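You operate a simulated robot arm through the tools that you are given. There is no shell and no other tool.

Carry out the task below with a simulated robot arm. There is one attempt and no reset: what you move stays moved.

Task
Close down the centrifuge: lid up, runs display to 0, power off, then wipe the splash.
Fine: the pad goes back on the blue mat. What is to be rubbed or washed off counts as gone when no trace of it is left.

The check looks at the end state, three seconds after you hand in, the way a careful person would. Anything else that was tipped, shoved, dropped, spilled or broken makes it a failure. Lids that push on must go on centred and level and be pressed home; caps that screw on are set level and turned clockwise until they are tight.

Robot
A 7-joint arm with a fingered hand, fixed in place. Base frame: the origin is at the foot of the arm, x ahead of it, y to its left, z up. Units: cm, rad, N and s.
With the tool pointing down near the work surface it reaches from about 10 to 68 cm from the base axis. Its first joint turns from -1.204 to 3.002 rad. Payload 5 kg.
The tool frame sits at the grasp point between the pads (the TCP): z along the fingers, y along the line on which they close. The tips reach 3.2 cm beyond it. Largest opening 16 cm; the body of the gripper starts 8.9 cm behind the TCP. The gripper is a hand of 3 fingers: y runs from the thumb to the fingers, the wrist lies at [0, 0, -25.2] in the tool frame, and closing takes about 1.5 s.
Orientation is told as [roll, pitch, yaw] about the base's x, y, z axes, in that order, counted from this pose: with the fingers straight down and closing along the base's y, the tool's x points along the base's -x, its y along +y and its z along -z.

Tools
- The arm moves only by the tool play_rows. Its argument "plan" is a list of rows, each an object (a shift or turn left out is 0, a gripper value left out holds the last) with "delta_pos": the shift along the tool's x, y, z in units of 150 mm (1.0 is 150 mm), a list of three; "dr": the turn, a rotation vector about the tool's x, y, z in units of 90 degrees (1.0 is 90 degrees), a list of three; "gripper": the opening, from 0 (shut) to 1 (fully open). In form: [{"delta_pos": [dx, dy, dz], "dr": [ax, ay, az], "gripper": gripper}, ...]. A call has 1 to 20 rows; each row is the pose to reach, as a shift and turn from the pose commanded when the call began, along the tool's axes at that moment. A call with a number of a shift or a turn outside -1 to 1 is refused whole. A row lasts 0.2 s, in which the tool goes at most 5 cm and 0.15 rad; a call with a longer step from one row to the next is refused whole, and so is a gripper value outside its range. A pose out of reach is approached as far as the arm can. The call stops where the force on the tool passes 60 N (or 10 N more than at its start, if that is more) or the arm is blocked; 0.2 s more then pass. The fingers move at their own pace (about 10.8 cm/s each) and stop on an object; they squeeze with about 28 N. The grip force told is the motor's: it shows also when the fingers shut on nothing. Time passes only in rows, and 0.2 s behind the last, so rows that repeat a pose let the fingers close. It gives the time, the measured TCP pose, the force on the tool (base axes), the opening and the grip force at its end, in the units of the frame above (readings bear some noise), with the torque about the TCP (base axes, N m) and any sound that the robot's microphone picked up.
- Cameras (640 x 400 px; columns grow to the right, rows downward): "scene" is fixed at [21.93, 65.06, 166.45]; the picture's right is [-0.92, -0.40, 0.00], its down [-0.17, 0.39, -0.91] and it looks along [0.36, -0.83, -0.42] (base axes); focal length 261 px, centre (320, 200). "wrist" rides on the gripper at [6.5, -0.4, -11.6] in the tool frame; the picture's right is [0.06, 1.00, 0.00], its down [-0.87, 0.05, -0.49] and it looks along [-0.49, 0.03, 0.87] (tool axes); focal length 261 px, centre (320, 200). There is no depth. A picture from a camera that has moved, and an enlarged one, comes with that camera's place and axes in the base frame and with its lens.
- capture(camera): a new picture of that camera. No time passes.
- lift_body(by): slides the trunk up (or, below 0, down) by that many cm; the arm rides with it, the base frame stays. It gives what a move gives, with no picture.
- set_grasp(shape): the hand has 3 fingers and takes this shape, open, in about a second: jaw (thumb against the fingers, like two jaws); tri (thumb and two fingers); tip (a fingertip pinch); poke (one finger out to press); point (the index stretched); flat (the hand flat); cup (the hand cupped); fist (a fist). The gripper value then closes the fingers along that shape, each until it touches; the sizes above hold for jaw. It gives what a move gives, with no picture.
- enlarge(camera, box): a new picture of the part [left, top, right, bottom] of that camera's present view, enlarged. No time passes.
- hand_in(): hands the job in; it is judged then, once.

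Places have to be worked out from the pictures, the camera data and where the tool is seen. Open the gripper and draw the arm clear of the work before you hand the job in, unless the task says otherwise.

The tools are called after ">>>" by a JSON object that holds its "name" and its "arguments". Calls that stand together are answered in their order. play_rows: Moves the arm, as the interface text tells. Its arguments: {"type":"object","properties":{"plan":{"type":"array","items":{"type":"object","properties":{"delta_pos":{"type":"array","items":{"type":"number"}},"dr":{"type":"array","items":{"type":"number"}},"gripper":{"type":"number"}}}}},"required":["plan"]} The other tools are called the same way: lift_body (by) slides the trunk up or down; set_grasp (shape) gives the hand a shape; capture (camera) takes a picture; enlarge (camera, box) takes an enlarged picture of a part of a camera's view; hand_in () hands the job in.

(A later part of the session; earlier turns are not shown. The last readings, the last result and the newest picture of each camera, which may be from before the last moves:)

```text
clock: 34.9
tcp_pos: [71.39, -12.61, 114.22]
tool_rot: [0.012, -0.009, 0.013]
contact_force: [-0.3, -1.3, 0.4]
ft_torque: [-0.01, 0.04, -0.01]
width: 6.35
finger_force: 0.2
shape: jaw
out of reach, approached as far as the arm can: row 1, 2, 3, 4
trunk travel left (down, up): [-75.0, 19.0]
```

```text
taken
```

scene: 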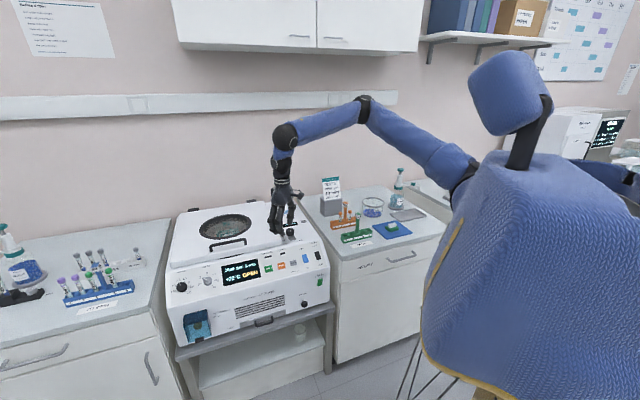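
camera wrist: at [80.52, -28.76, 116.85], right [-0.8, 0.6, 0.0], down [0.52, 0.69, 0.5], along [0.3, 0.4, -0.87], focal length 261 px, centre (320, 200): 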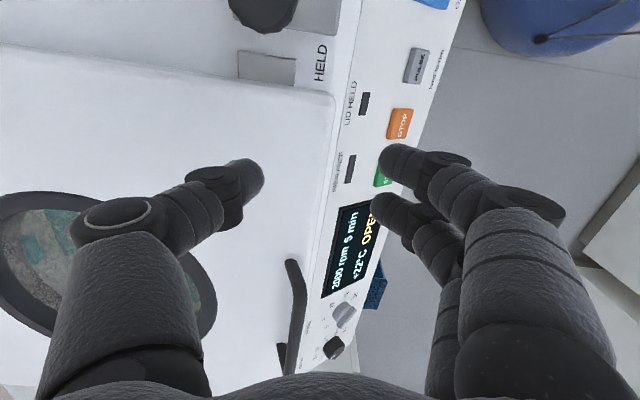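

The reachable border fits a circle around the elbow, so the elbow is held fixed by some joint limit in this posture. I pull in closer to the base and then swing left, to see if the arm takes another posture.

>>> {"name": "play_rows", "arguments": {"plan": [{"delta_pos": [0.25, -0.1, -0.1]}, {"delta_pos": [0.5, -0.2, -0.2]}, {"delta_pos": [0.75, -0.2, -0.2]}, {"delta_pos": [1, -0.2, -0.2]}]}}

>>> {"name": "play_rows", "arguments": {"plan": [{"delta_pos": [0.2, 0.25, 0]}, {"delta_pos": [0.4, 0.5, 0]}, {"delta_pos": [0.5, 0.75, 0]}, {"delta_pos": [0.5, 1, 0]}]}}

>>> {"name": "capture", "arguments": {"camera": "scene"}}

```text
clock: 35.9
tcp_pos: [55.92, -16.29, 117.66]
tool_rot: [0.005, -0.008, 0.014]
contact_force: [-1.0, 0.0, 0.0]
ft_torque: [0.02, -0.06, -0.02]
width: 6.37
finger_force: 0.0
shape: jaw
trunk travel left (down, up): [-75.0, 19.0]
```

```text
clock: 36.9
tcp_pos: [49.47, -8.16, 117.84]
tool_rot: [0.007, -0.008, 0.013]
contact_force: [0.2, -1.3, 0.5]
ft_torque: [0.02, -0.05, 0.04]
width: 6.43
finger_force: 0.1
shape: jaw
out of reach, approached as far as the arm can: row 3, 4
trunk travel left (down, up): [-75.0, 19.0]
```

```text
taken
```

scene: 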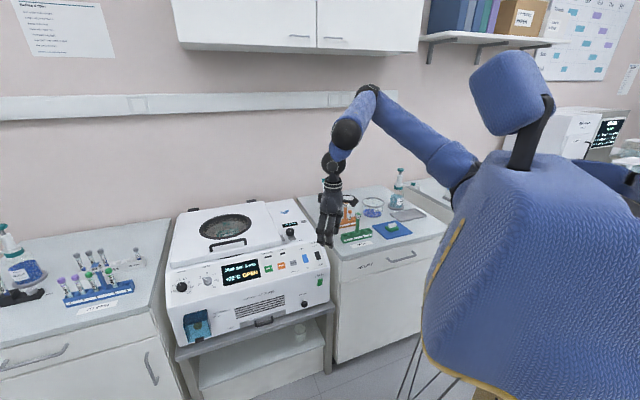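

The upper arm is limited from swinging left, but tilting the hand along the machine's width lets the TCP reach farther left. I go back over the deck, turn to yaw 0.82, then tilt about 40°.

>>> {"name": "play_rows", "arguments": {"plan": [{"delta_pos": [-0.2, -0.15, 0], "dr": [0, 0, -0.09]}, {"delta_pos": [-0.4, -0.3, 0], "dr": [0, 0, -0.18]}, {"delta_pos": [-0.6, -0.45, 0], "dr": [0, 0, -0.27]}, {"delta_pos": [-0.8, -0.6, 0], "dr": [0, 0, -0.36]}, {"delta_pos": [-1.0, -0.7, 0], "dr": [0, 0, -0.45]}, {"delta_pos": [-1.0, -0.8, 0], "dr": [0, 0, -0.51]}]}}

>>> {"name": "play_rows", "arguments": {"plan": [{"delta_pos": [-0.1, -0.15, -0.05], "dr": [0, -0.08, 0]}, {"delta_pos": [-0.2, -0.3, -0.1], "dr": [0, -0.16, 0]}, {"delta_pos": [-0.3, -0.45, -0.1], "dr": [0, -0.24, 0]}, {"delta_pos": [-0.3, -0.6, -0.1], "dr": [0, -0.32, 0]}, {"delta_pos": [-0.3, -0.6, -0.1], "dr": [0, -0.4, 0]}, {"delta_pos": [-0.3, -0.6, -0.1], "dr": [0, -0.45, 0]}]}}

>>> {"name": "capture", "arguments": {"camera": "scene"}}

>>> {"name": "capture", "arguments": {"camera": "wrist"}}

```text
clock: 38.3
tcp_pos: [64.85, -20.06, 117.78]
tool_rot: [-0.002, -0.012, 0.817]
contact_force: [-0.1, -0.7, 0.0]
ft_torque: [-0.04, -0.04, 0.0]
width: 6.4
finger_force: 0.1
shape: jaw
trunk travel left (down, up): [-75.0, 19.0]
```

```text
clock: 39.7
tcp_pos: [74.67, -23.05, 119.03]
tool_rot: [0.0, -0.717, 0.817]
contact_force: [0.2, -0.8, 0.4]
ft_torque: [0.01, 0.02, 0.0]
width: 6.43
finger_force: 0.0
shape: jaw
trunk travel left (down, up): [-75.0, 19.0]
```

```text
taken
```

scene: 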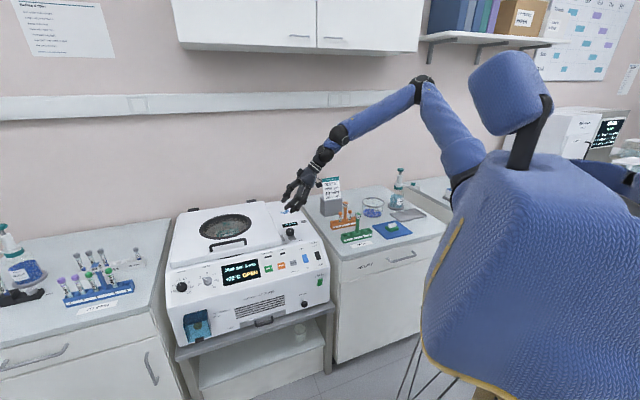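

```text
taken
camera wrist: at [66.26, -32.21, 123.49], right [-0.76, 0.65, -0.04], down [0.19, 0.28, 0.94], along [0.62, 0.71, -0.33], focal length 261 px, centre (320, 200)
```

wrist: 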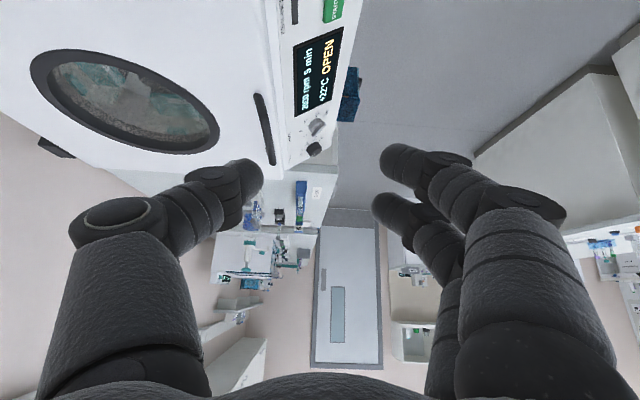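

The tilted hand works (pitch −0.72). The handle runs from about (93,-15.6) to (105,-3) at z≈99; I approach a pre-grasp point 8 cm short of its near part.

>>> {"name": "play_rows", "arguments": {"plan": [{"delta_pos": [-0.04, -0.09, 0.24]}, {"delta_pos": [-0.08, -0.19, 0.48]}, {"delta_pos": [-0.125, -0.28, 0.72]}]}}

>>> {"name": "play_rows", "arguments": {"plan": [{"delta_pos": [-0.04, -0.09, 0.24]}, {"delta_pos": [-0.08, -0.19, 0.48]}, {"delta_pos": [-0.125, -0.28, 0.72]}]}}

>>> {"name": "capture", "arguments": {"camera": "scene"}}

>>> {"name": "capture", "arguments": {"camera": "wrist"}}

```text
clock: 40.5
tcp_pos: [83.79, -19.39, 111.94]
tool_rot: [-0.001, -0.717, 0.817]
contact_force: [1.1, 1.4, 0.2]
ft_torque: [-0.01, 0.01, 0.03]
width: 6.39
finger_force: 0.1
shape: jaw
trunk travel left (down, up): [-75.0, 19.0]
```

```text
clock: 41.3
tcp_pos: [92.69, -16.05, 105.17]
tool_rot: [0.001, -0.715, 0.816]
contact_force: [0.2, 0.2, 0.4]
ft_torque: [-0.02, 0.0, -0.03]
width: 6.4
finger_force: 0.0
shape: jaw
trunk travel left (down, up): [-75.0, 19.0]
```

```text
taken
```

scene: 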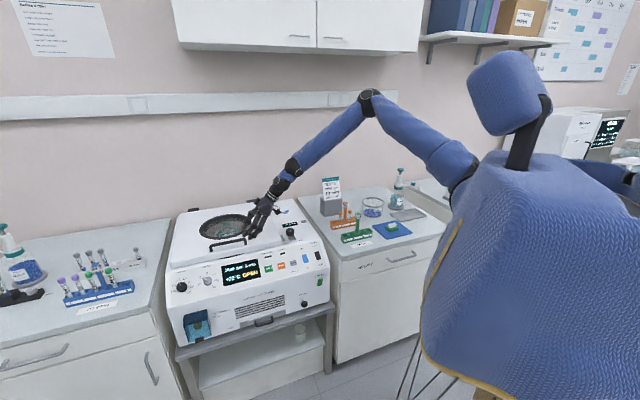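

```text
taken
camera wrist: at [84.37, -25.33, 109.61], right [-0.76, 0.65, -0.04], down [0.19, 0.28, 0.94], along [0.62, 0.71, -0.34], focal length 261 px, centre (320, 200)
```

wrist: 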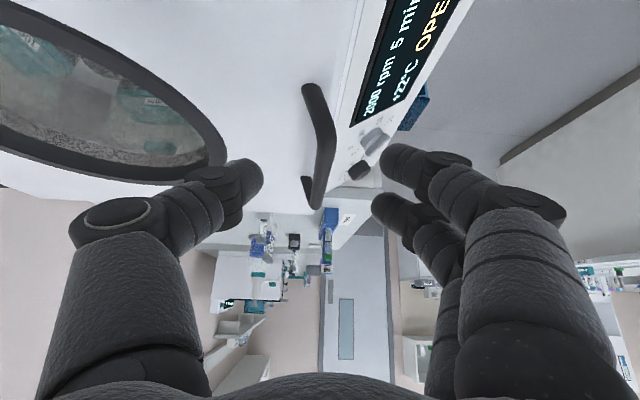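

The handle's arch is seen at an angle; I enlarge both views to find the bar's line and clearance.

>>> {"name": "enlarge", "arguments": {"camera": "wrist", "box": [220, 60, 420, 220]}}

>>> {"name": "enlarge", "arguments": {"camera": "scene", "box": [195, 190, 291, 250]}}

```text
2.50 times, centred on (320, 140) of wrist
camera zoom: at [84.37, -25.33, 109.61], right [-0.76, 0.65, -0.04], down [0.19, 0.28, 0.94], along [0.62, 0.71, -0.34], focal length 652 px, centre (320, 350)
```

zoom: 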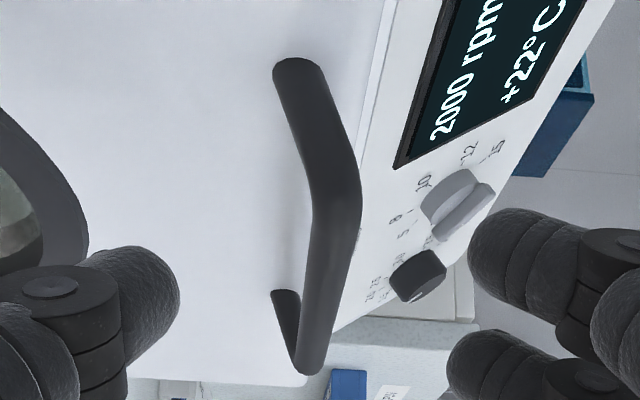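

```text
6.67 times, centred on (243, 220) of scene
camera zoom: at [21.93, 65.06, 166.45], right [-0.92, -0.4, 0.0], down [-0.17, 0.39, -0.91], along [0.36, -0.83, -0.42], focal length 1742 px, centre (833, 67)
```

zoom: 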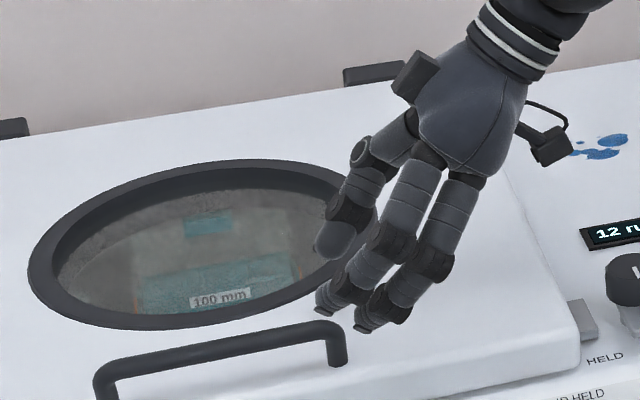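

The bar spans (94.2,-14.3) to (104.2,-3.3) with its centre near z 99 and about 2.5 cm of gap beneath. I move in along the tool to straddle it near its near end.

>>> {"name": "play_rows", "arguments": {"plan": [{"delta_pos": [0, 0.038, 0.2]}, {"delta_pos": [0, 0.038, 0.38]}, {"delta_pos": [0, 0.038, 0.48]}, {"delta_pos": [0, 0.038, 0.55]}, {"delta_pos": [0, 0.038, 0.55]}]}}

>>> {"name": "enlarge", "arguments": {"camera": "wrist", "box": [200, 80, 440, 240]}}

>>> {"name": "enlarge", "arguments": {"camera": "scene", "box": [195, 190, 291, 250]}}

```text
clock: 42.5
tcp_pos: [94.29, -13.6, 101.24]
tool_rot: [-0.001, -0.717, 0.814]
contact_force: [-0.1, -0.9, -0.6]
ft_torque: [0.0, -0.01, -0.09]
width: 6.42
finger_force: 0.1
shape: jaw
out of reach, approached as far as the arm can: row 2, 3, 4, 5
trunk travel left (down, up): [-75.0, 19.0]
```

```text
2.50 times, centred on (320, 160) of wrist
camera zoom: at [85.94, -22.78, 105.7], right [-0.76, 0.65, -0.04], down [0.19, 0.28, 0.94], along [0.62, 0.71, -0.33], focal length 652 px, centre (320, 300)
```

zoom: 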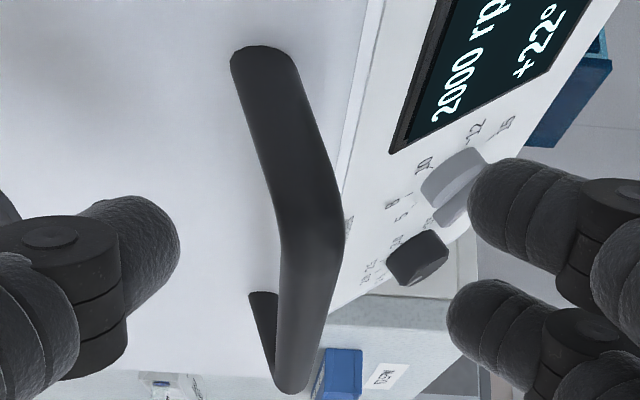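

```text
6.67 times, centred on (243, 220) of scene
camera zoom: at [21.93, 65.06, 166.45], right [-0.92, -0.4, 0.0], down [-0.17, 0.39, -0.91], along [0.36, -0.83, -0.42], focal length 1742 px, centre (833, 67)
```

zoom: 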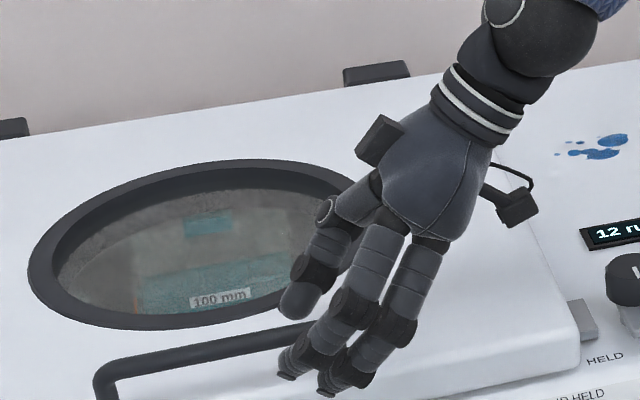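

The wrist is at its limit 2 cm short of the bar. I tilt a further ~11° about the TCP, then lower the trunk 2 cm.

>>> {"name": "play_rows", "arguments": {"plan": [{"dr": [0, -0.06, 0]}, {"dr": [0, -0.12, 0]}, {"dr": [0, -0.12, 0]}]}}

>>> {"name": "lift_body", "arguments": {"by": -2}}

>>> {"name": "enlarge", "arguments": {"camera": "wrist", "box": [200, 80, 440, 240]}}

```text
clock: 43.3
tcp_pos: [94.14, -13.49, 101.18]
tool_rot: [0.0, -0.905, 0.818]
contact_force: [-0.4, 0.8, -1.1]
ft_torque: [0.02, -0.01, -0.03]
width: 6.39
finger_force: 0.0
shape: jaw
trunk travel left (down, up): [-75.0, 19.0]
```

```text
clock: 44.0
tcp_pos: [94.27, -13.45, 99.18]
tool_rot: [-0.002, -0.902, 0.817]
contact_force: [-0.4, 0.3, 0.0]
ft_torque: [-0.01, -0.01, -0.05]
width: 6.4
finger_force: 0.0
shape: jaw
trunk travel left (down, up): [-73.0, 21.0]
```

```text
2.50 times, centred on (320, 160) of wrist
camera zoom: at [85.46, -23.17, 101.2], right [-0.75, 0.66, -0.05], down [0.06, 0.15, 0.99], along [0.65, 0.74, -0.15], focal length 652 px, centre (320, 300)
```

zoom: 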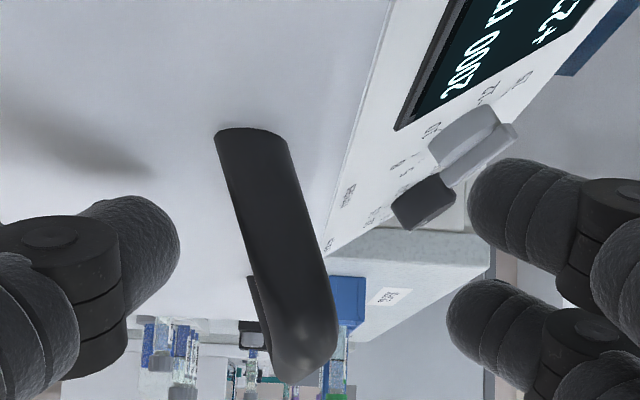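

The bar sits between thumb and fingers. I slide about 2 cm farther along the bar and slightly down, then close.

>>> {"name": "play_rows", "arguments": {"plan": [{"delta_pos": [-0.033, -0.015, 0.06]}, {"delta_pos": [-0.066, -0.03, 0.117]}, {"delta_pos": [-0.066, -0.03, 0.117]}]}}

>>> {"name": "play_rows", "arguments": {"plan": [{"gripper": 0.0}, {"gripper": 0.0}, {"gripper": 0.0}, {"gripper": 0.0}, {"gripper": 0.0}, {"gripper": 0.0}]}}

>>> {"name": "capture", "arguments": {"camera": "wrist"}}

>>> {"name": "enlarge", "arguments": {"camera": "scene", "box": [195, 190, 291, 250]}}

```text
clock: 44.8
tcp_pos: [95.19, -13.09, 99.68]
tool_rot: [0.0, -0.905, 0.816]
contact_force: [0.5, -0.8, -0.6]
ft_torque: [-0.01, 0.02, 0.02]
width: 6.43
finger_force: 0.0
shape: jaw
out of reach, approached as far as the arm can: row 1, 2, 3
trunk travel left (down, up): [-73.0, 21.0]
```

```text
clock: 46.2
tcp_pos: [95.03, -12.98, 99.77]
tool_rot: [0.0, -0.903, 0.818]
contact_force: [-0.4, 3.7, -4.1]
ft_torque: [0.25, 0.44, 0.21]
width: 0.02
finger_force: 27.5
shape: jaw
trunk travel left (down, up): [-73.0, 21.0]
```

```text
taken
camera wrist: at [86.35, -22.74, 101.73], right [-0.75, 0.66, -0.05], down [0.06, 0.15, 0.99], along [0.65, 0.74, -0.15], focal length 261 px, centre (320, 200)
```

wrist: 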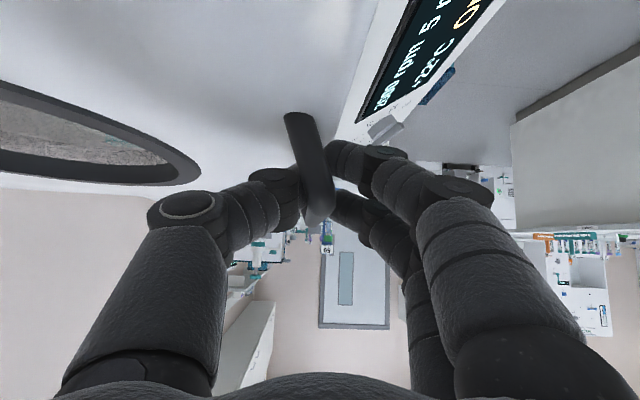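

```text
6.67 times, centred on (243, 220) of scene
camera zoom: at [21.93, 65.06, 166.45], right [-0.92, -0.4, 0.0], down [-0.17, 0.39, -0.91], along [0.36, -0.83, -0.42], focal length 1742 px, centre (833, 67)
```

zoom: 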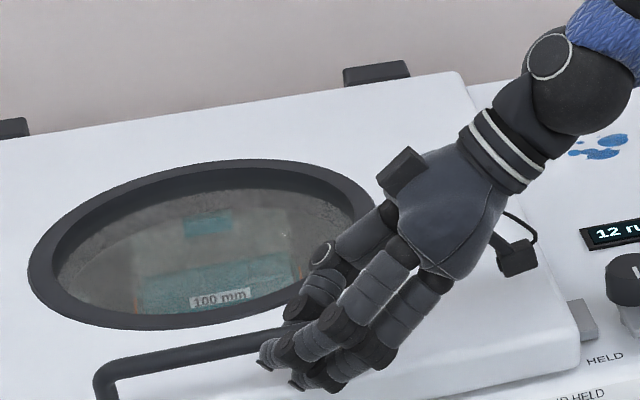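

The fingers have closed with the bar apparently hooked between them. I test by raising the trunk 2 cm and reading the force.

>>> {"name": "lift_body", "arguments": {"by": 2}}

>>> {"name": "capture", "arguments": {"camera": "wrist"}}

>>> {"name": "enlarge", "arguments": {"camera": "scene", "box": [160, 180, 336, 290]}}

```text
clock: 46.9
tcp_pos: [95.17, -13.13, 101.72]
tool_rot: [-0.001, -0.903, 0.815]
contact_force: [3.5, 1.1, -3.6]
ft_torque: [0.34, 0.41, 0.12]
width: 0.0
finger_force: 27.5
shape: jaw
trunk travel left (down, up): [-75.0, 19.0]
```

```text
taken
camera wrist: at [86.43, -22.85, 103.71], right [-0.75, 0.66, -0.05], down [0.06, 0.15, 0.99], along [0.66, 0.74, -0.15], focal length 261 px, centre (320, 200)
```

wrist: 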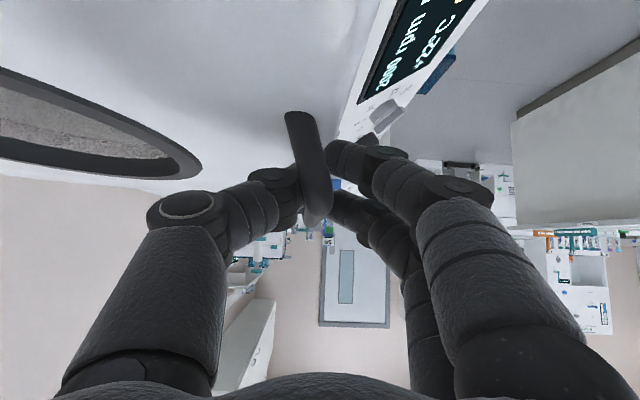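

```text
3.64 times, centred on (248, 235) of scene
camera zoom: at [21.93, 65.06, 166.45], right [-0.92, -0.4, 0.0], down [-0.17, 0.39, -0.91], along [0.36, -0.83, -0.42], focal length 950 px, centre (582, 73)
```

zoom: 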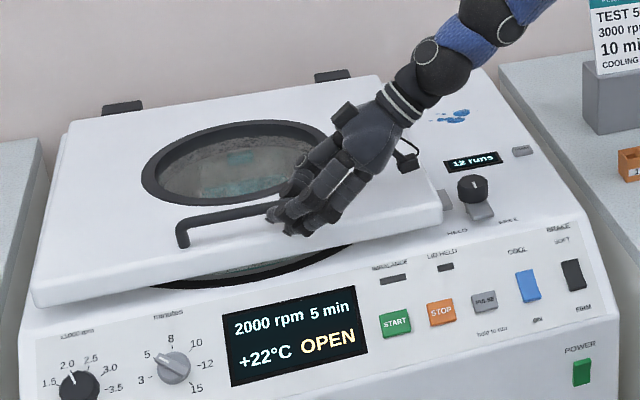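

The lid is rising easily (only ~4 N) with the bar held. I continue up in steps with the trunk, moving the hand back a little along the lid's arc each time.

>>> {"name": "lift_body", "arguments": {"by": 5}}

>>> {"name": "play_rows", "arguments": {"plan": [{"delta_pos": [0, -0.07, 0]}, {"delta_pos": [0, -0.07, 0]}]}}

>>> {"name": "lift_body", "arguments": {"by": 5}}

>>> {"name": "play_rows", "arguments": {"plan": [{"delta_pos": [0, -0.1, 0]}, {"delta_pos": [0, -0.1, 0]}]}}

>>> {"name": "capture", "arguments": {"camera": "wrist"}}

>>> {"name": "capture", "arguments": {"camera": "scene"}}

```text
clock: 47.8
tcp_pos: [95.32, -13.51, 106.57]
tool_rot: [0.001, -0.903, 0.811]
contact_force: [18.0, -16.3, -8.5]
ft_torque: [0.25, 0.3, -0.34]
width: 0.03
finger_force: 28.2
shape: jaw
trunk travel left (down, up): [-80.0, 14.0]
```

```text
clock: 48.4
tcp_pos: [95.74, -13.85, 106.9]
tool_rot: [0.001, -0.905, 0.815]
contact_force: [-8.7, -1.5, -3.7]
ft_torque: [0.38, 0.89, 0.28]
width: 0.03
finger_force: 27.5
shape: jaw
trunk travel left (down, up): [-80.0, 14.0]
```

```text
clock: 49.3
tcp_pos: [96.33, -14.41, 111.57]
tool_rot: [0.0, -0.902, 0.812]
contact_force: [18.2, -22.4, -12.5]
ft_torque: [0.43, 0.46, -0.54]
width: 0.04
finger_force: 27.9
shape: jaw
trunk travel left (down, up): [-85.0, 9.0]
```

```text
clock: 49.9
tcp_pos: [96.83, -14.77, 112.04]
tool_rot: [0.001, -0.903, 0.817]
contact_force: [-13.7, -3.4, -3.5]
ft_torque: [0.67, 1.22, 0.26]
width: 0.08
finger_force: 28.0
shape: jaw
trunk travel left (down, up): [-85.0, 9.0]
```

```text
taken
camera wrist: at [87.99, -24.55, 114.06], right [-0.76, 0.65, -0.05], down [0.06, 0.15, 0.99], along [0.65, 0.74, -0.15], focal length 261 px, centre (320, 200)
```

wrist: 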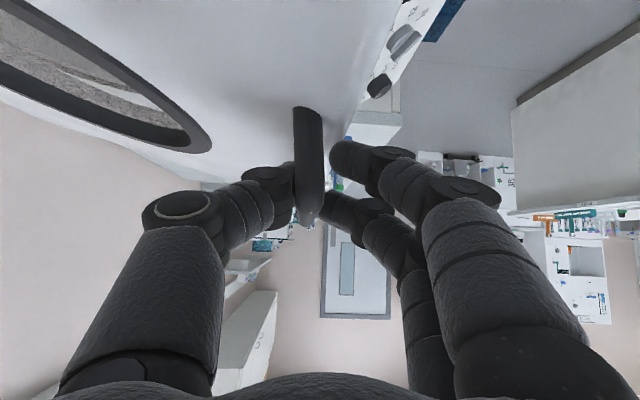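

```text
taken
```

scene: 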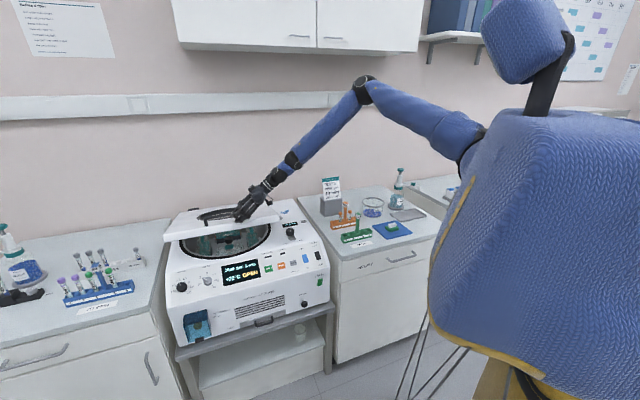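

The lid is about 20° open and moves smoothly. I continue along its arc with the arm (up and back) to about 35–40°, watching forces.

>>> {"name": "play_rows", "arguments": {"plan": [{"delta_pos": [-0.1, -0.05, -0.08]}, {"delta_pos": [-0.2, -0.11, -0.16]}, {"delta_pos": [-0.31, -0.17, -0.245]}, {"delta_pos": [-0.41, -0.24, -0.325]}, {"delta_pos": [-0.41, -0.25, -0.325]}]}}

>>> {"name": "capture", "arguments": {"camera": "wrist"}}

>>> {"name": "enlarge", "arguments": {"camera": "scene", "box": [160, 150, 336, 260]}}

```text
clock: 51.1
tcp_pos: [99.32, -17.46, 120.06]
tool_rot: [-0.003, -0.905, 0.818]
contact_force: [-27.6, 0.5, 3.3]
ft_torque: [1.93, 2.48, 0.12]
width: 0.33
finger_force: 28.1
shape: jaw
trunk travel left (down, up): [-85.0, 9.0]
```

```text
taken
camera wrist: at [90.67, -27.2, 121.96], right [-0.75, 0.66, -0.05], down [0.06, 0.15, 0.99], along [0.65, 0.74, -0.15], focal length 261 px, centre (320, 200)
```

wrist: 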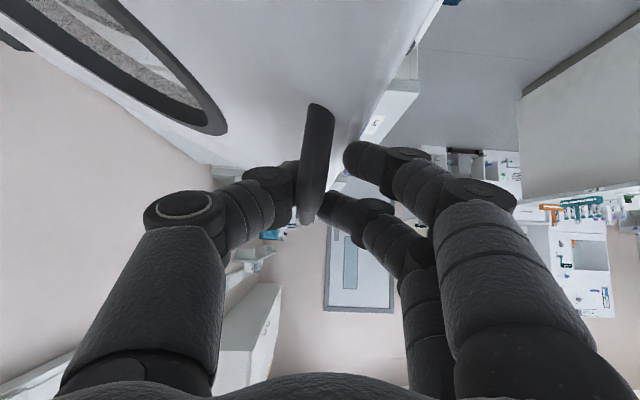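

```text
3.64 times, centred on (248, 205) of scene
camera zoom: at [21.93, 65.06, 166.45], right [-0.92, -0.4, 0.0], down [-0.17, 0.39, -0.91], along [0.36, -0.83, -0.42], focal length 950 px, centre (582, 182)
```

zoom: 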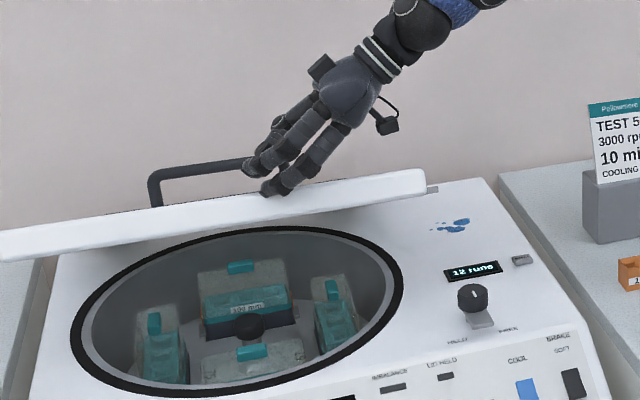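

About 30° open and the rotor chamber is visible. Before going on, I loosen the fingers slightly to relieve the twist and see whether the lid holds itself.

>>> {"name": "play_rows", "arguments": {"plan": [{"gripper": 0.1}, {"gripper": 0.1}, {"gripper": 0.1}]}}

>>> {"name": "enlarge", "arguments": {"camera": "scene", "box": [160, 150, 336, 260]}}

>>> {"name": "capture", "arguments": {"camera": "wrist"}}

```text
clock: 51.9
tcp_pos: [99.8, -17.45, 119.77]
tool_rot: [-0.004, -0.906, 0.818]
contact_force: [-1.1, 3.3, 1.0]
ft_torque: [0.12, 0.06, -0.02]
width: 1.65
finger_force: 0.1
shape: jaw
trunk travel left (down, up): [-85.0, 9.0]
```

```text
3.64 times, centred on (248, 205) of scene
camera zoom: at [21.93, 65.06, 166.45], right [-0.92, -0.4, 0.0], down [-0.17, 0.39, -0.91], along [0.36, -0.83, -0.42], focal length 950 px, centre (582, 182)
```

zoom: 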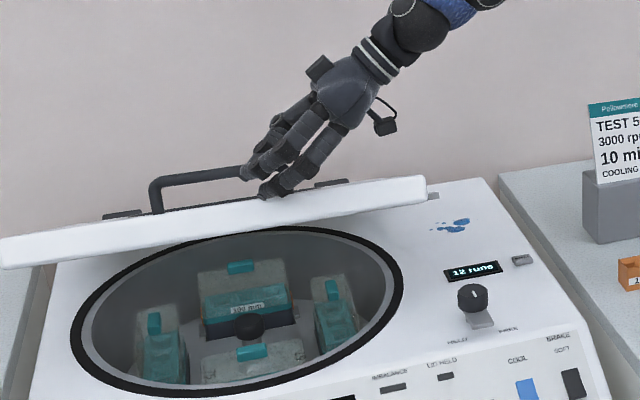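

```text
taken
camera wrist: at [90.99, -27.19, 121.8], right [-0.75, 0.66, -0.05], down [0.06, 0.15, 0.99], along [0.66, 0.74, -0.15], focal length 261 px, centre (320, 200)
```

wrist: 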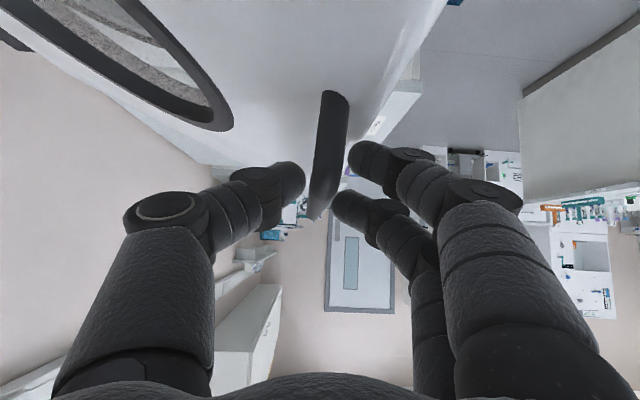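

The bar shifted slightly but forces are only ~3 N. I ease the hand 1.2 cm toward the front and down a bit; if the bar does not follow, the lid holds by itself.

>>> {"name": "play_rows", "arguments": {"plan": [{"delta_pos": [0.03, 0.04, 0.02]}, {"delta_pos": [0.05, 0.07, 0.04]}, {"delta_pos": [0.05, 0.07, 0.04]}]}}

>>> {"name": "capture", "arguments": {"camera": "wrist"}}

>>> {"name": "enlarge", "arguments": {"camera": "scene", "box": [160, 150, 336, 260]}}

```text
clock: 52.7
tcp_pos: [98.92, -16.86, 118.74]
tool_rot: [-0.002, -0.904, 0.817]
contact_force: [0.5, -0.5, -0.8]
ft_torque: [0.01, 0.04, 0.01]
width: 1.64
finger_force: 0.0
shape: jaw
trunk travel left (down, up): [-85.0, 9.0]
```

```text
taken
camera wrist: at [90.18, -26.57, 120.76], right [-0.75, 0.66, -0.05], down [0.06, 0.15, 0.99], along [0.66, 0.74, -0.15], focal length 261 px, centre (320, 200)
```

wrist: 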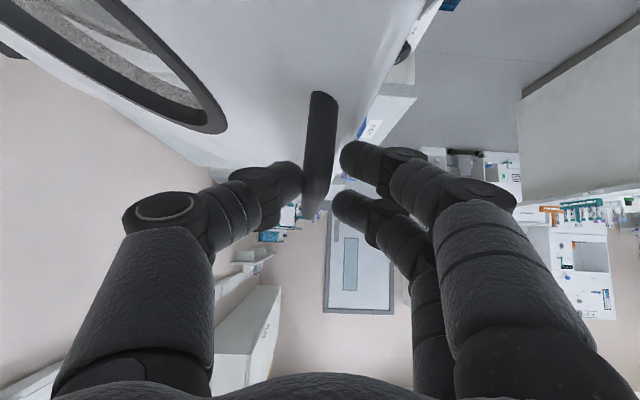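

```text
3.64 times, centred on (248, 205) of scene
camera zoom: at [21.93, 65.06, 166.45], right [-0.92, -0.4, 0.0], down [-0.17, 0.39, -0.91], along [0.36, -0.83, -0.42], focal length 950 px, centre (582, 182)
```

zoom: 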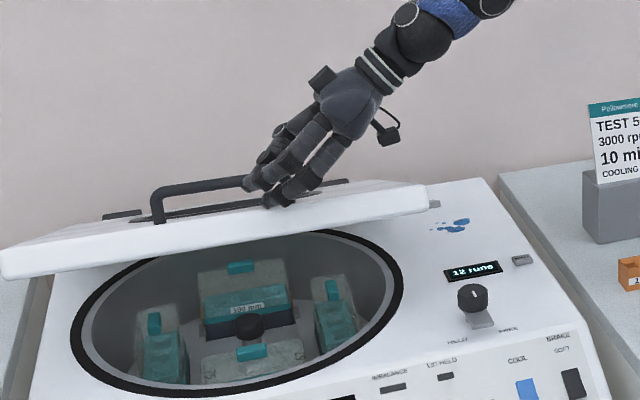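

Forces are near zero yet the lid looks slightly lower; I wait about a second without moving to see whether it creeps down.

>>> {"name": "play_rows", "arguments": {"plan": [{}, {}, {}, {}, {}]}}

>>> {"name": "enlarge", "arguments": {"camera": "scene", "box": [160, 150, 336, 260]}}

>>> {"name": "enlarge", "arguments": {"camera": "wrist", "box": [200, 60, 440, 220]}}

```text
clock: 53.9
tcp_pos: [98.91, -16.96, 118.8]
tool_rot: [-0.001, -0.904, 0.817]
contact_force: [-0.5, 0.3, -1.4]
ft_torque: [0.0, 0.03, -0.01]
width: 1.63
finger_force: 0.1
shape: jaw
trunk travel left (down, up): [-85.0, 9.0]
```

```text
3.64 times, centred on (248, 205) of scene
camera zoom: at [21.93, 65.06, 166.45], right [-0.92, -0.4, 0.0], down [-0.17, 0.39, -0.91], along [0.36, -0.83, -0.42], focal length 950 px, centre (582, 182)
```

zoom: 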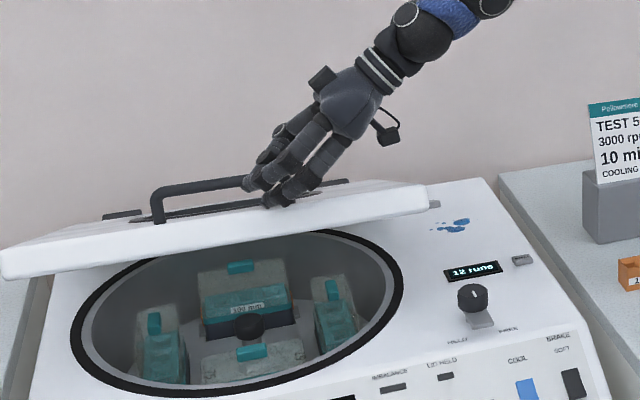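

```text
2.50 times, centred on (320, 140) of wrist
camera zoom: at [90.19, -26.53, 120.77], right [-0.75, 0.66, -0.05], down [0.06, 0.15, 0.99], along [0.65, 0.74, -0.15], focal length 652 px, centre (320, 350)
```

zoom: 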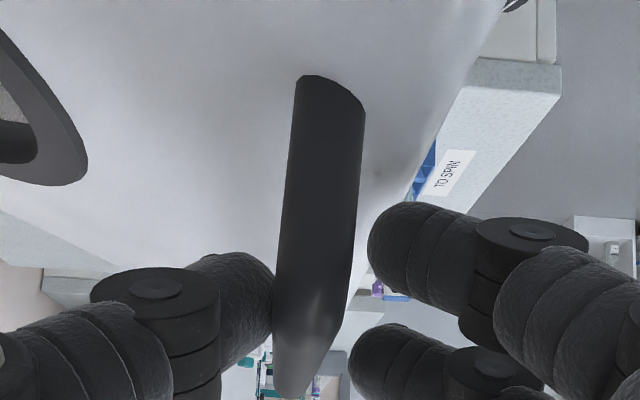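

The lid stays put on its own, so its hinge holds by friction. I open the fingers, withdraw from the handle, and will then push the lid up from beneath near its right front corner.

>>> {"name": "play_rows", "arguments": {"plan": [{"gripper": 0.4}, {"gripper": 0.4}, {"gripper": 0.4}, {"delta_pos": [0, 0, -0.2]}, {"delta_pos": [0, 0, -0.45]}, {"delta_pos": [0, 0, -0.7]}, {"delta_pos": [0, 0, -0.95]}]}}

>>> {"name": "capture", "arguments": {"camera": "scene"}}

>>> {"name": "enlarge", "arguments": {"camera": "scene", "box": [160, 150, 336, 260]}}

```text
clock: 55.5
tcp_pos: [91.16, -24.95, 127.56]
tool_rot: [-0.001, -0.906, 0.819]
contact_force: [-0.1, -0.3, 0.0]
ft_torque: [0.04, 0.01, -0.01]
width: 6.36
finger_force: 0.0
shape: jaw
trunk travel left (down, up): [-85.0, 9.0]
```

```text
taken
```

scene: 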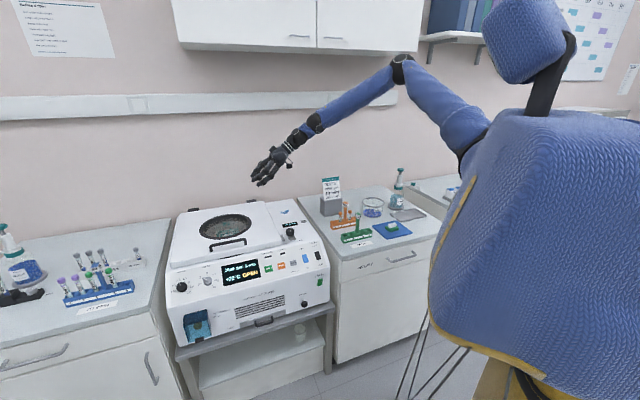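

```text
3.64 times, centred on (248, 205) of scene
camera zoom: at [21.93, 65.06, 166.45], right [-0.92, -0.4, 0.0], down [-0.17, 0.39, -0.91], along [0.36, -0.83, -0.42], focal length 950 px, centre (582, 182)
```

zoom: 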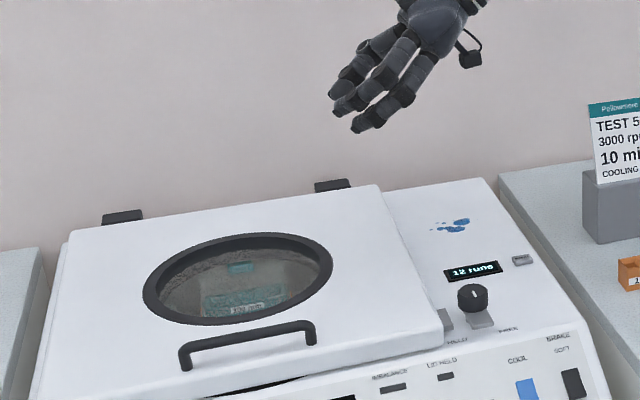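

The lid fell shut once released (no harm seen), so it only stays beyond some larger angle. Before planning the next lift I inspect the lid's right edge and ear from the side for a place to lift, moving the hand over the right deck.

>>> {"name": "play_rows", "arguments": {"plan": [{"delta_pos": [0.156, -0.082, -0.198]}, {"delta_pos": [0.312, -0.164, -0.396]}, {"delta_pos": [0.468, -0.246, -0.594]}, {"delta_pos": [0.624, -0.328, -0.792]}, {"delta_pos": [0.78, -0.41, -0.99]}]}}

>>> {"name": "lift_body", "arguments": {"by": -27}}

>>> {"name": "capture", "arguments": {"camera": "wrist"}}

>>> {"name": "capture", "arguments": {"camera": "scene"}}

```text
clock: 56.7
tcp_pos: [82.55, -42.9, 127.8]
tool_rot: [-0.001, -0.905, 0.818]
contact_force: [-0.1, 0.2, 0.3]
ft_torque: [-0.03, -0.02, 0.01]
width: 6.33
finger_force: 0.0
shape: jaw
trunk travel left (down, up): [-85.0, 9.0]
```

```text
clock: 59.5
tcp_pos: [82.52, -42.8, 100.69]
tool_rot: [-0.001, -0.904, 0.818]
contact_force: [0.1, -0.2, -0.6]
ft_torque: [-0.04, 0.01, 0.01]
width: 6.35
finger_force: 0.1
shape: jaw
trunk travel left (down, up): [-58.0, 36.0]
```

```text
taken
camera wrist: at [73.86, -52.51, 102.74], right [-0.75, 0.66, -0.05], down [0.06, 0.15, 0.99], along [0.65, 0.74, -0.15], focal length 261 px, centre (320, 200)
```

wrist: 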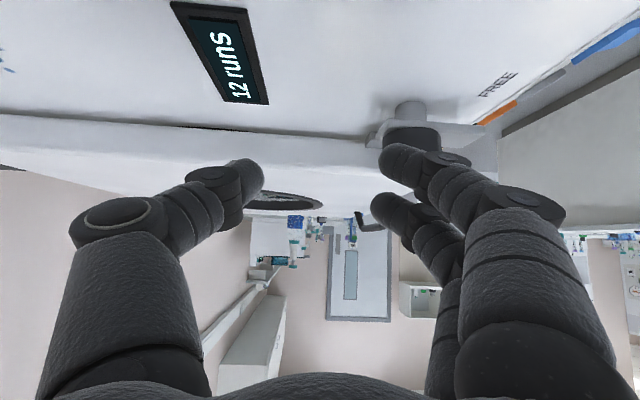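

```text
taken
```

scene: 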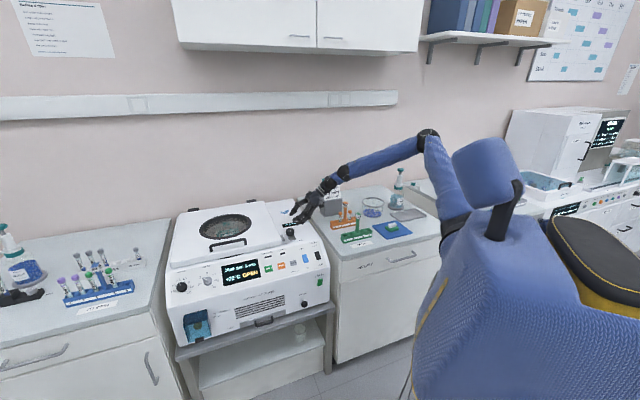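

I enlarge the lid edge and latch region in this side view (it is upside down: image down is up in the world).

>>> {"name": "enlarge", "arguments": {"camera": "wrist", "box": [230, 60, 510, 240]}}

>>> {"name": "enlarge", "arguments": {"camera": "wrist", "box": [0, 80, 280, 220]}}

```text
2.22 times, centred on (370, 150) of wrist
camera zoom: at [73.86, -52.51, 102.74], right [-0.75, 0.66, -0.05], down [0.06, 0.15, 0.99], along [0.65, 0.74, -0.15], focal length 579 px, centre (209, 311)
```

zoom: 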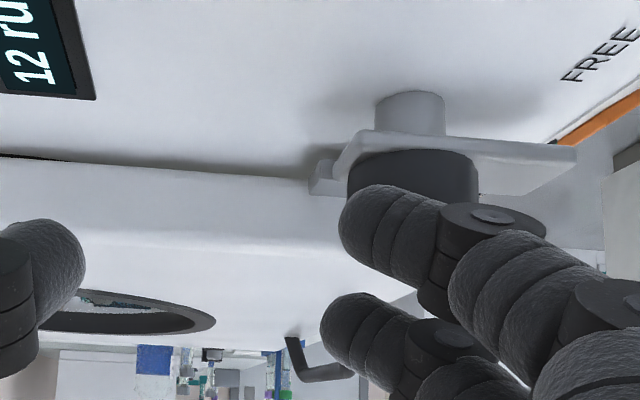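

```text
2.29 times, centred on (140, 150) of wrist
camera zoom: at [73.86, -52.51, 102.74], right [-0.75, 0.66, -0.05], down [0.06, 0.15, 0.99], along [0.65, 0.74, -0.15], focal length 596 px, centre (731, 314)
```

zoom: 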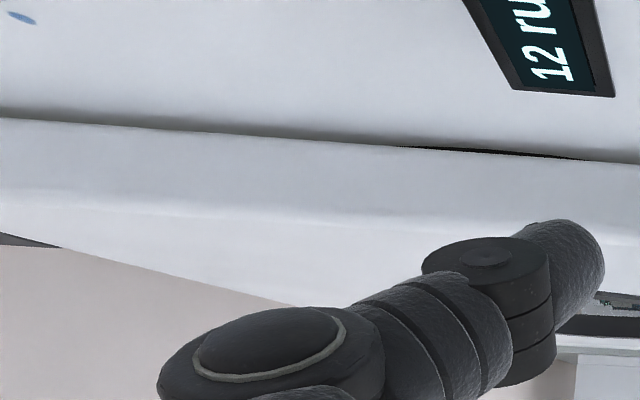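

The lid lies flush on the deck, so the handle remains the only good hold. I'll regrip it with the hand rolled 180° (camera on top), pointing along the bar, so that I can roll the wrist with the lid all the way up; first I rise and roll.

>>> {"name": "lift_body", "arguments": {"by": 15}}

>>> {"name": "play_rows", "arguments": {"plan": [{"dr": [0, 0, 0.09]}, {"dr": [0, 0, 0.18]}, {"dr": [0, 0, 0.27]}, {"dr": [0, 0, 0.36]}, {"dr": [0, 0, 0.45]}, {"dr": [0, 0, 0.54]}, {"dr": [0, 0, 0.63]}, {"dr": [0, 0, 0.72]}, {"dr": [0, 0, 0.81]}, {"dr": [0, 0, 0.9]}, {"dr": [0, 0, 0.99]}]}}

>>> {"name": "play_rows", "arguments": {"plan": [{"dr": [0, 0, 0.09]}, {"dr": [0, 0, 0.18]}, {"dr": [0, 0, 0.27]}, {"dr": [0, 0, 0.36]}, {"dr": [0, 0, 0.45]}, {"dr": [0, 0, 0.54]}, {"dr": [0, 0, 0.63]}, {"dr": [0, 0, 0.72]}, {"dr": [0, 0, 0.81]}, {"dr": [0, 0, 0.9]}, {"dr": [0, 0, 0.99]}]}}

>>> {"name": "capture", "arguments": {"camera": "wrist"}}

>>> {"name": "capture", "arguments": {"camera": "scene"}}

```text
clock: 61.2
tcp_pos: [82.71, -42.78, 115.7]
tool_rot: [0.001, -0.904, 0.817]
contact_force: [-0.8, -0.1, 0.6]
ft_torque: [0.0, 0.0, -0.01]
width: 6.37
finger_force: 0.2
shape: jaw
trunk travel left (down, up): [-73.0, 21.0]
```

```text
clock: 63.6
tcp_pos: [82.64, -42.83, 115.62]
tool_rot: [0.903, -0.014, -0.746]
contact_force: [0.9, 0.1, 0.3]
ft_torque: [-0.02, 0.0, -0.02]
width: 6.36
finger_force: 0.0
shape: jaw
trunk travel left (down, up): [-73.0, 21.0]
```

```text
clock: 66.0
tcp_pos: [82.78, -42.95, 116.89]
tool_rot: [0.059, 0.914, -2.26]
contact_force: [-0.1, 0.9, -4.4]
ft_torque: [0.24, -0.27, -0.1]
width: 6.4
finger_force: 0.1
shape: jaw
trunk travel left (down, up): [-73.0, 21.0]
```

```text
taken
camera wrist: at [78.55, -46.07, 129.11], right [0.76, -0.64, 0.08], down [-0.57, -0.73, -0.39], along [0.31, 0.25, -0.92], focal length 261 px, centre (320, 200)
```

wrist: 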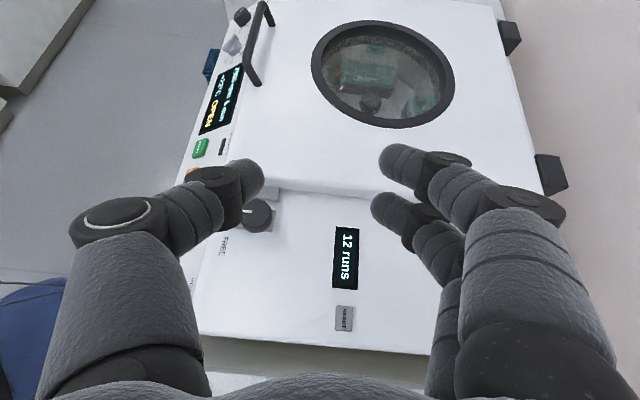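

```text
taken
```

scene: 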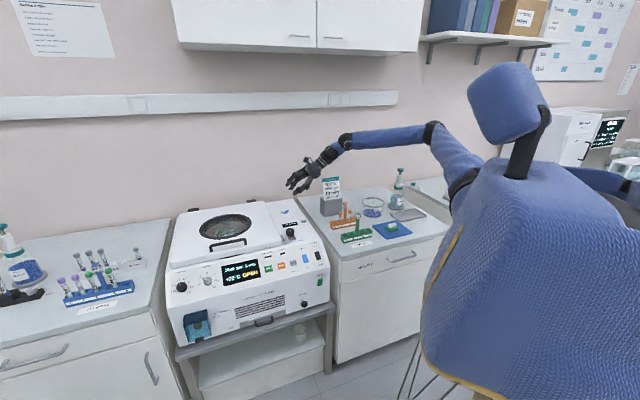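

The roll works; there is a small 4 N force, so I back the roll off a little and re-read.

>>> {"name": "play_rows", "arguments": {"plan": [{"dr": [0, 0, -0.06]}, {"dr": [0, 0, -0.06]}, {"dr": [0, 0, -0.06]}]}}

>>> {"name": "enlarge", "arguments": {"camera": "scene", "box": [270, 120, 350, 210]}}

```text
clock: 66.8
tcp_pos: [82.64, -42.79, 115.75]
tool_rot: [0.16, 0.893, -2.124]
contact_force: [0.5, -0.5, -0.5]
ft_torque: [-0.02, 0.0, -0.01]
width: 6.36
finger_force: 0.1
shape: jaw
trunk travel left (down, up): [-73.0, 21.0]
```

```text
4.44 times, centred on (310, 165) of scene
camera zoom: at [21.93, 65.06, 166.45], right [-0.92, -0.4, 0.0], down [-0.17, 0.39, -0.91], along [0.36, -0.83, -0.42], focal length 1161 px, centre (364, 356)
```

zoom: 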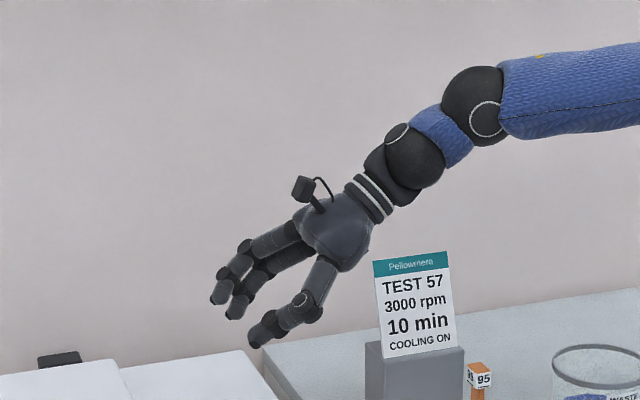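

The roll has a stop just here, so this orientation cannot follow the lid further. But the side view shows the ear's underside is about 1.5 cm above the deck: a single stretched finger could lift the ear and then push the lid's underside all the way up from the robot's side. I shape the hand to point and look at it.

>>> {"name": "set_grasp", "arguments": {"shape": "point"}}

>>> {"name": "capture", "arguments": {"camera": "wrist"}}

>>> {"name": "enlarge", "arguments": {"camera": "scene", "box": [270, 120, 350, 210]}}

```text
clock: 67.7
tcp_pos: [82.74, -42.85, 115.72]
tool_rot: [0.16, 0.893, -2.124]
contact_force: [0.2, -0.1, 0.3]
ft_torque: [0.0, 0.0, -0.01]
width: 0.02
finger_force: 0.1
shape: point
trunk travel left (down, up): [-73.0, 21.0]
```

```text
taken
camera wrist: at [78.14, -45.57, 127.87], right [0.79, -0.59, 0.15], down [-0.51, -0.78, -0.37], along [0.33, 0.22, -0.92], focal length 261 px, centre (320, 200)
```

wrist: 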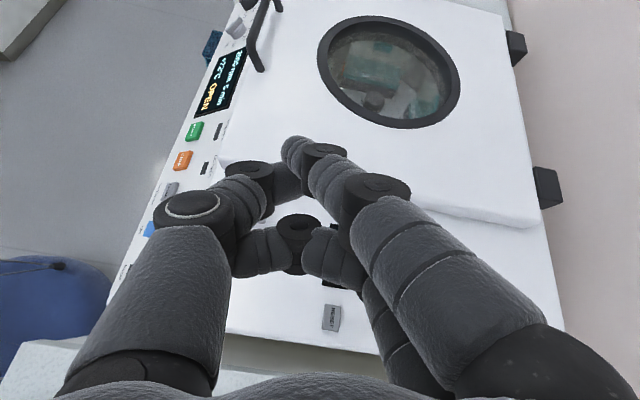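

```text
4.44 times, centred on (310, 165) of scene
camera zoom: at [21.93, 65.06, 166.45], right [-0.92, -0.4, 0.0], down [-0.17, 0.39, -0.91], along [0.36, -0.83, -0.42], focal length 1161 px, centre (364, 356)
```

zoom: 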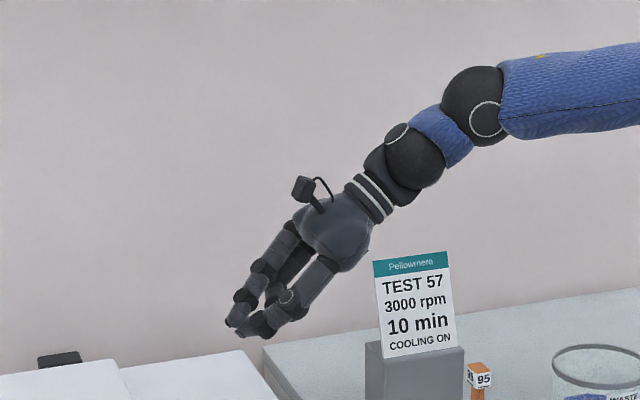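

The pointing finger only protrudes slightly. I check the poke shape for comparison.

>>> {"name": "set_grasp", "arguments": {"shape": "poke"}}

>>> {"name": "capture", "arguments": {"camera": "wrist"}}

>>> {"name": "enlarge", "arguments": {"camera": "scene", "box": [270, 120, 350, 210]}}

>>> {"name": "set_grasp", "arguments": {"shape": "flat"}}

>>> {"name": "capture", "arguments": {"camera": "wrist"}}

>>> {"name": "enlarge", "arguments": {"camera": "scene", "box": [270, 120, 350, 210]}}

```text
clock: 68.6
tcp_pos: [82.5, -42.8, 115.69]
tool_rot: [0.158, 0.894, -2.124]
contact_force: [0.4, -1.0, -0.4]
ft_torque: [0.0, 0.0, -0.01]
width: 0.0
finger_force: 0.0
shape: poke
trunk travel left (down, up): [-73.0, 21.0]
```

```text
taken
camera wrist: at [78.14, -45.57, 127.87], right [0.79, -0.59, 0.15], down [-0.51, -0.78, -0.37], along [0.33, 0.22, -0.92], focal length 261 px, centre (320, 200)
```

wrist: 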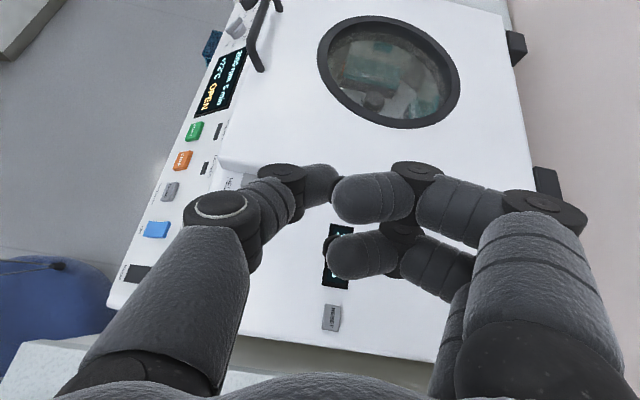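

```text
4.44 times, centred on (310, 165) of scene
camera zoom: at [21.93, 65.06, 166.45], right [-0.92, -0.4, 0.0], down [-0.17, 0.39, -0.91], along [0.36, -0.83, -0.42], focal length 1161 px, centre (364, 356)
```

zoom: 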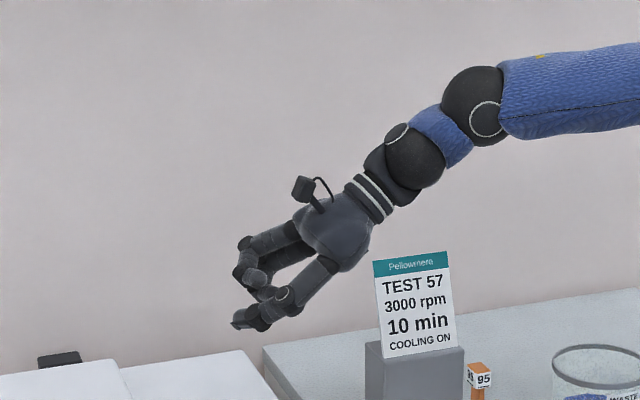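

```text
clock: 69.5
tcp_pos: [82.72, -42.73, 115.78]
tool_rot: [0.158, 0.892, -2.125]
contact_force: [-0.4, 0.7, 0.8]
ft_torque: [0.02, 0.01, -0.01]
width: 15.23
finger_force: 0.1
shape: flat
trunk travel left (down, up): [-73.0, 21.0]
```

```text
taken
camera wrist: at [78.14, -45.57, 127.86], right [0.79, -0.59, 0.15], down [-0.51, -0.78, -0.37], along [0.33, 0.22, -0.92], focal length 261 px, centre (320, 200)
```

wrist: 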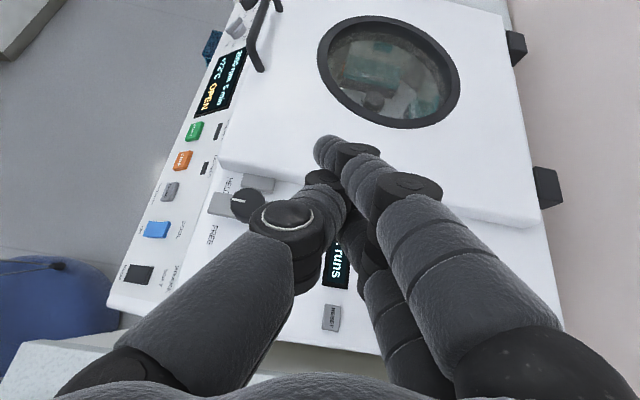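

```text
4.44 times, centred on (310, 165) of scene
camera zoom: at [21.93, 65.06, 166.45], right [-0.92, -0.4, 0.0], down [-0.17, 0.39, -0.91], along [0.36, -0.83, -0.42], focal length 1161 px, centre (364, 356)
```

zoom: 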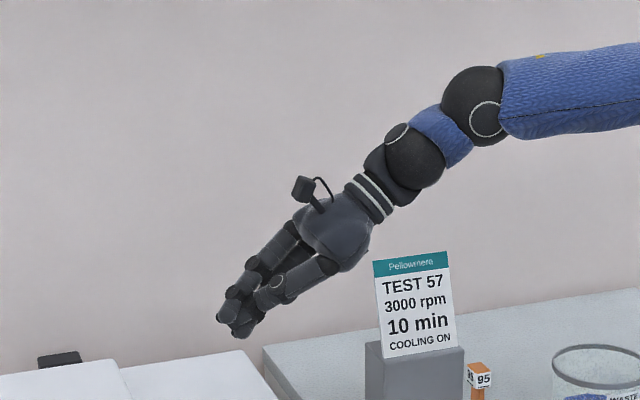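

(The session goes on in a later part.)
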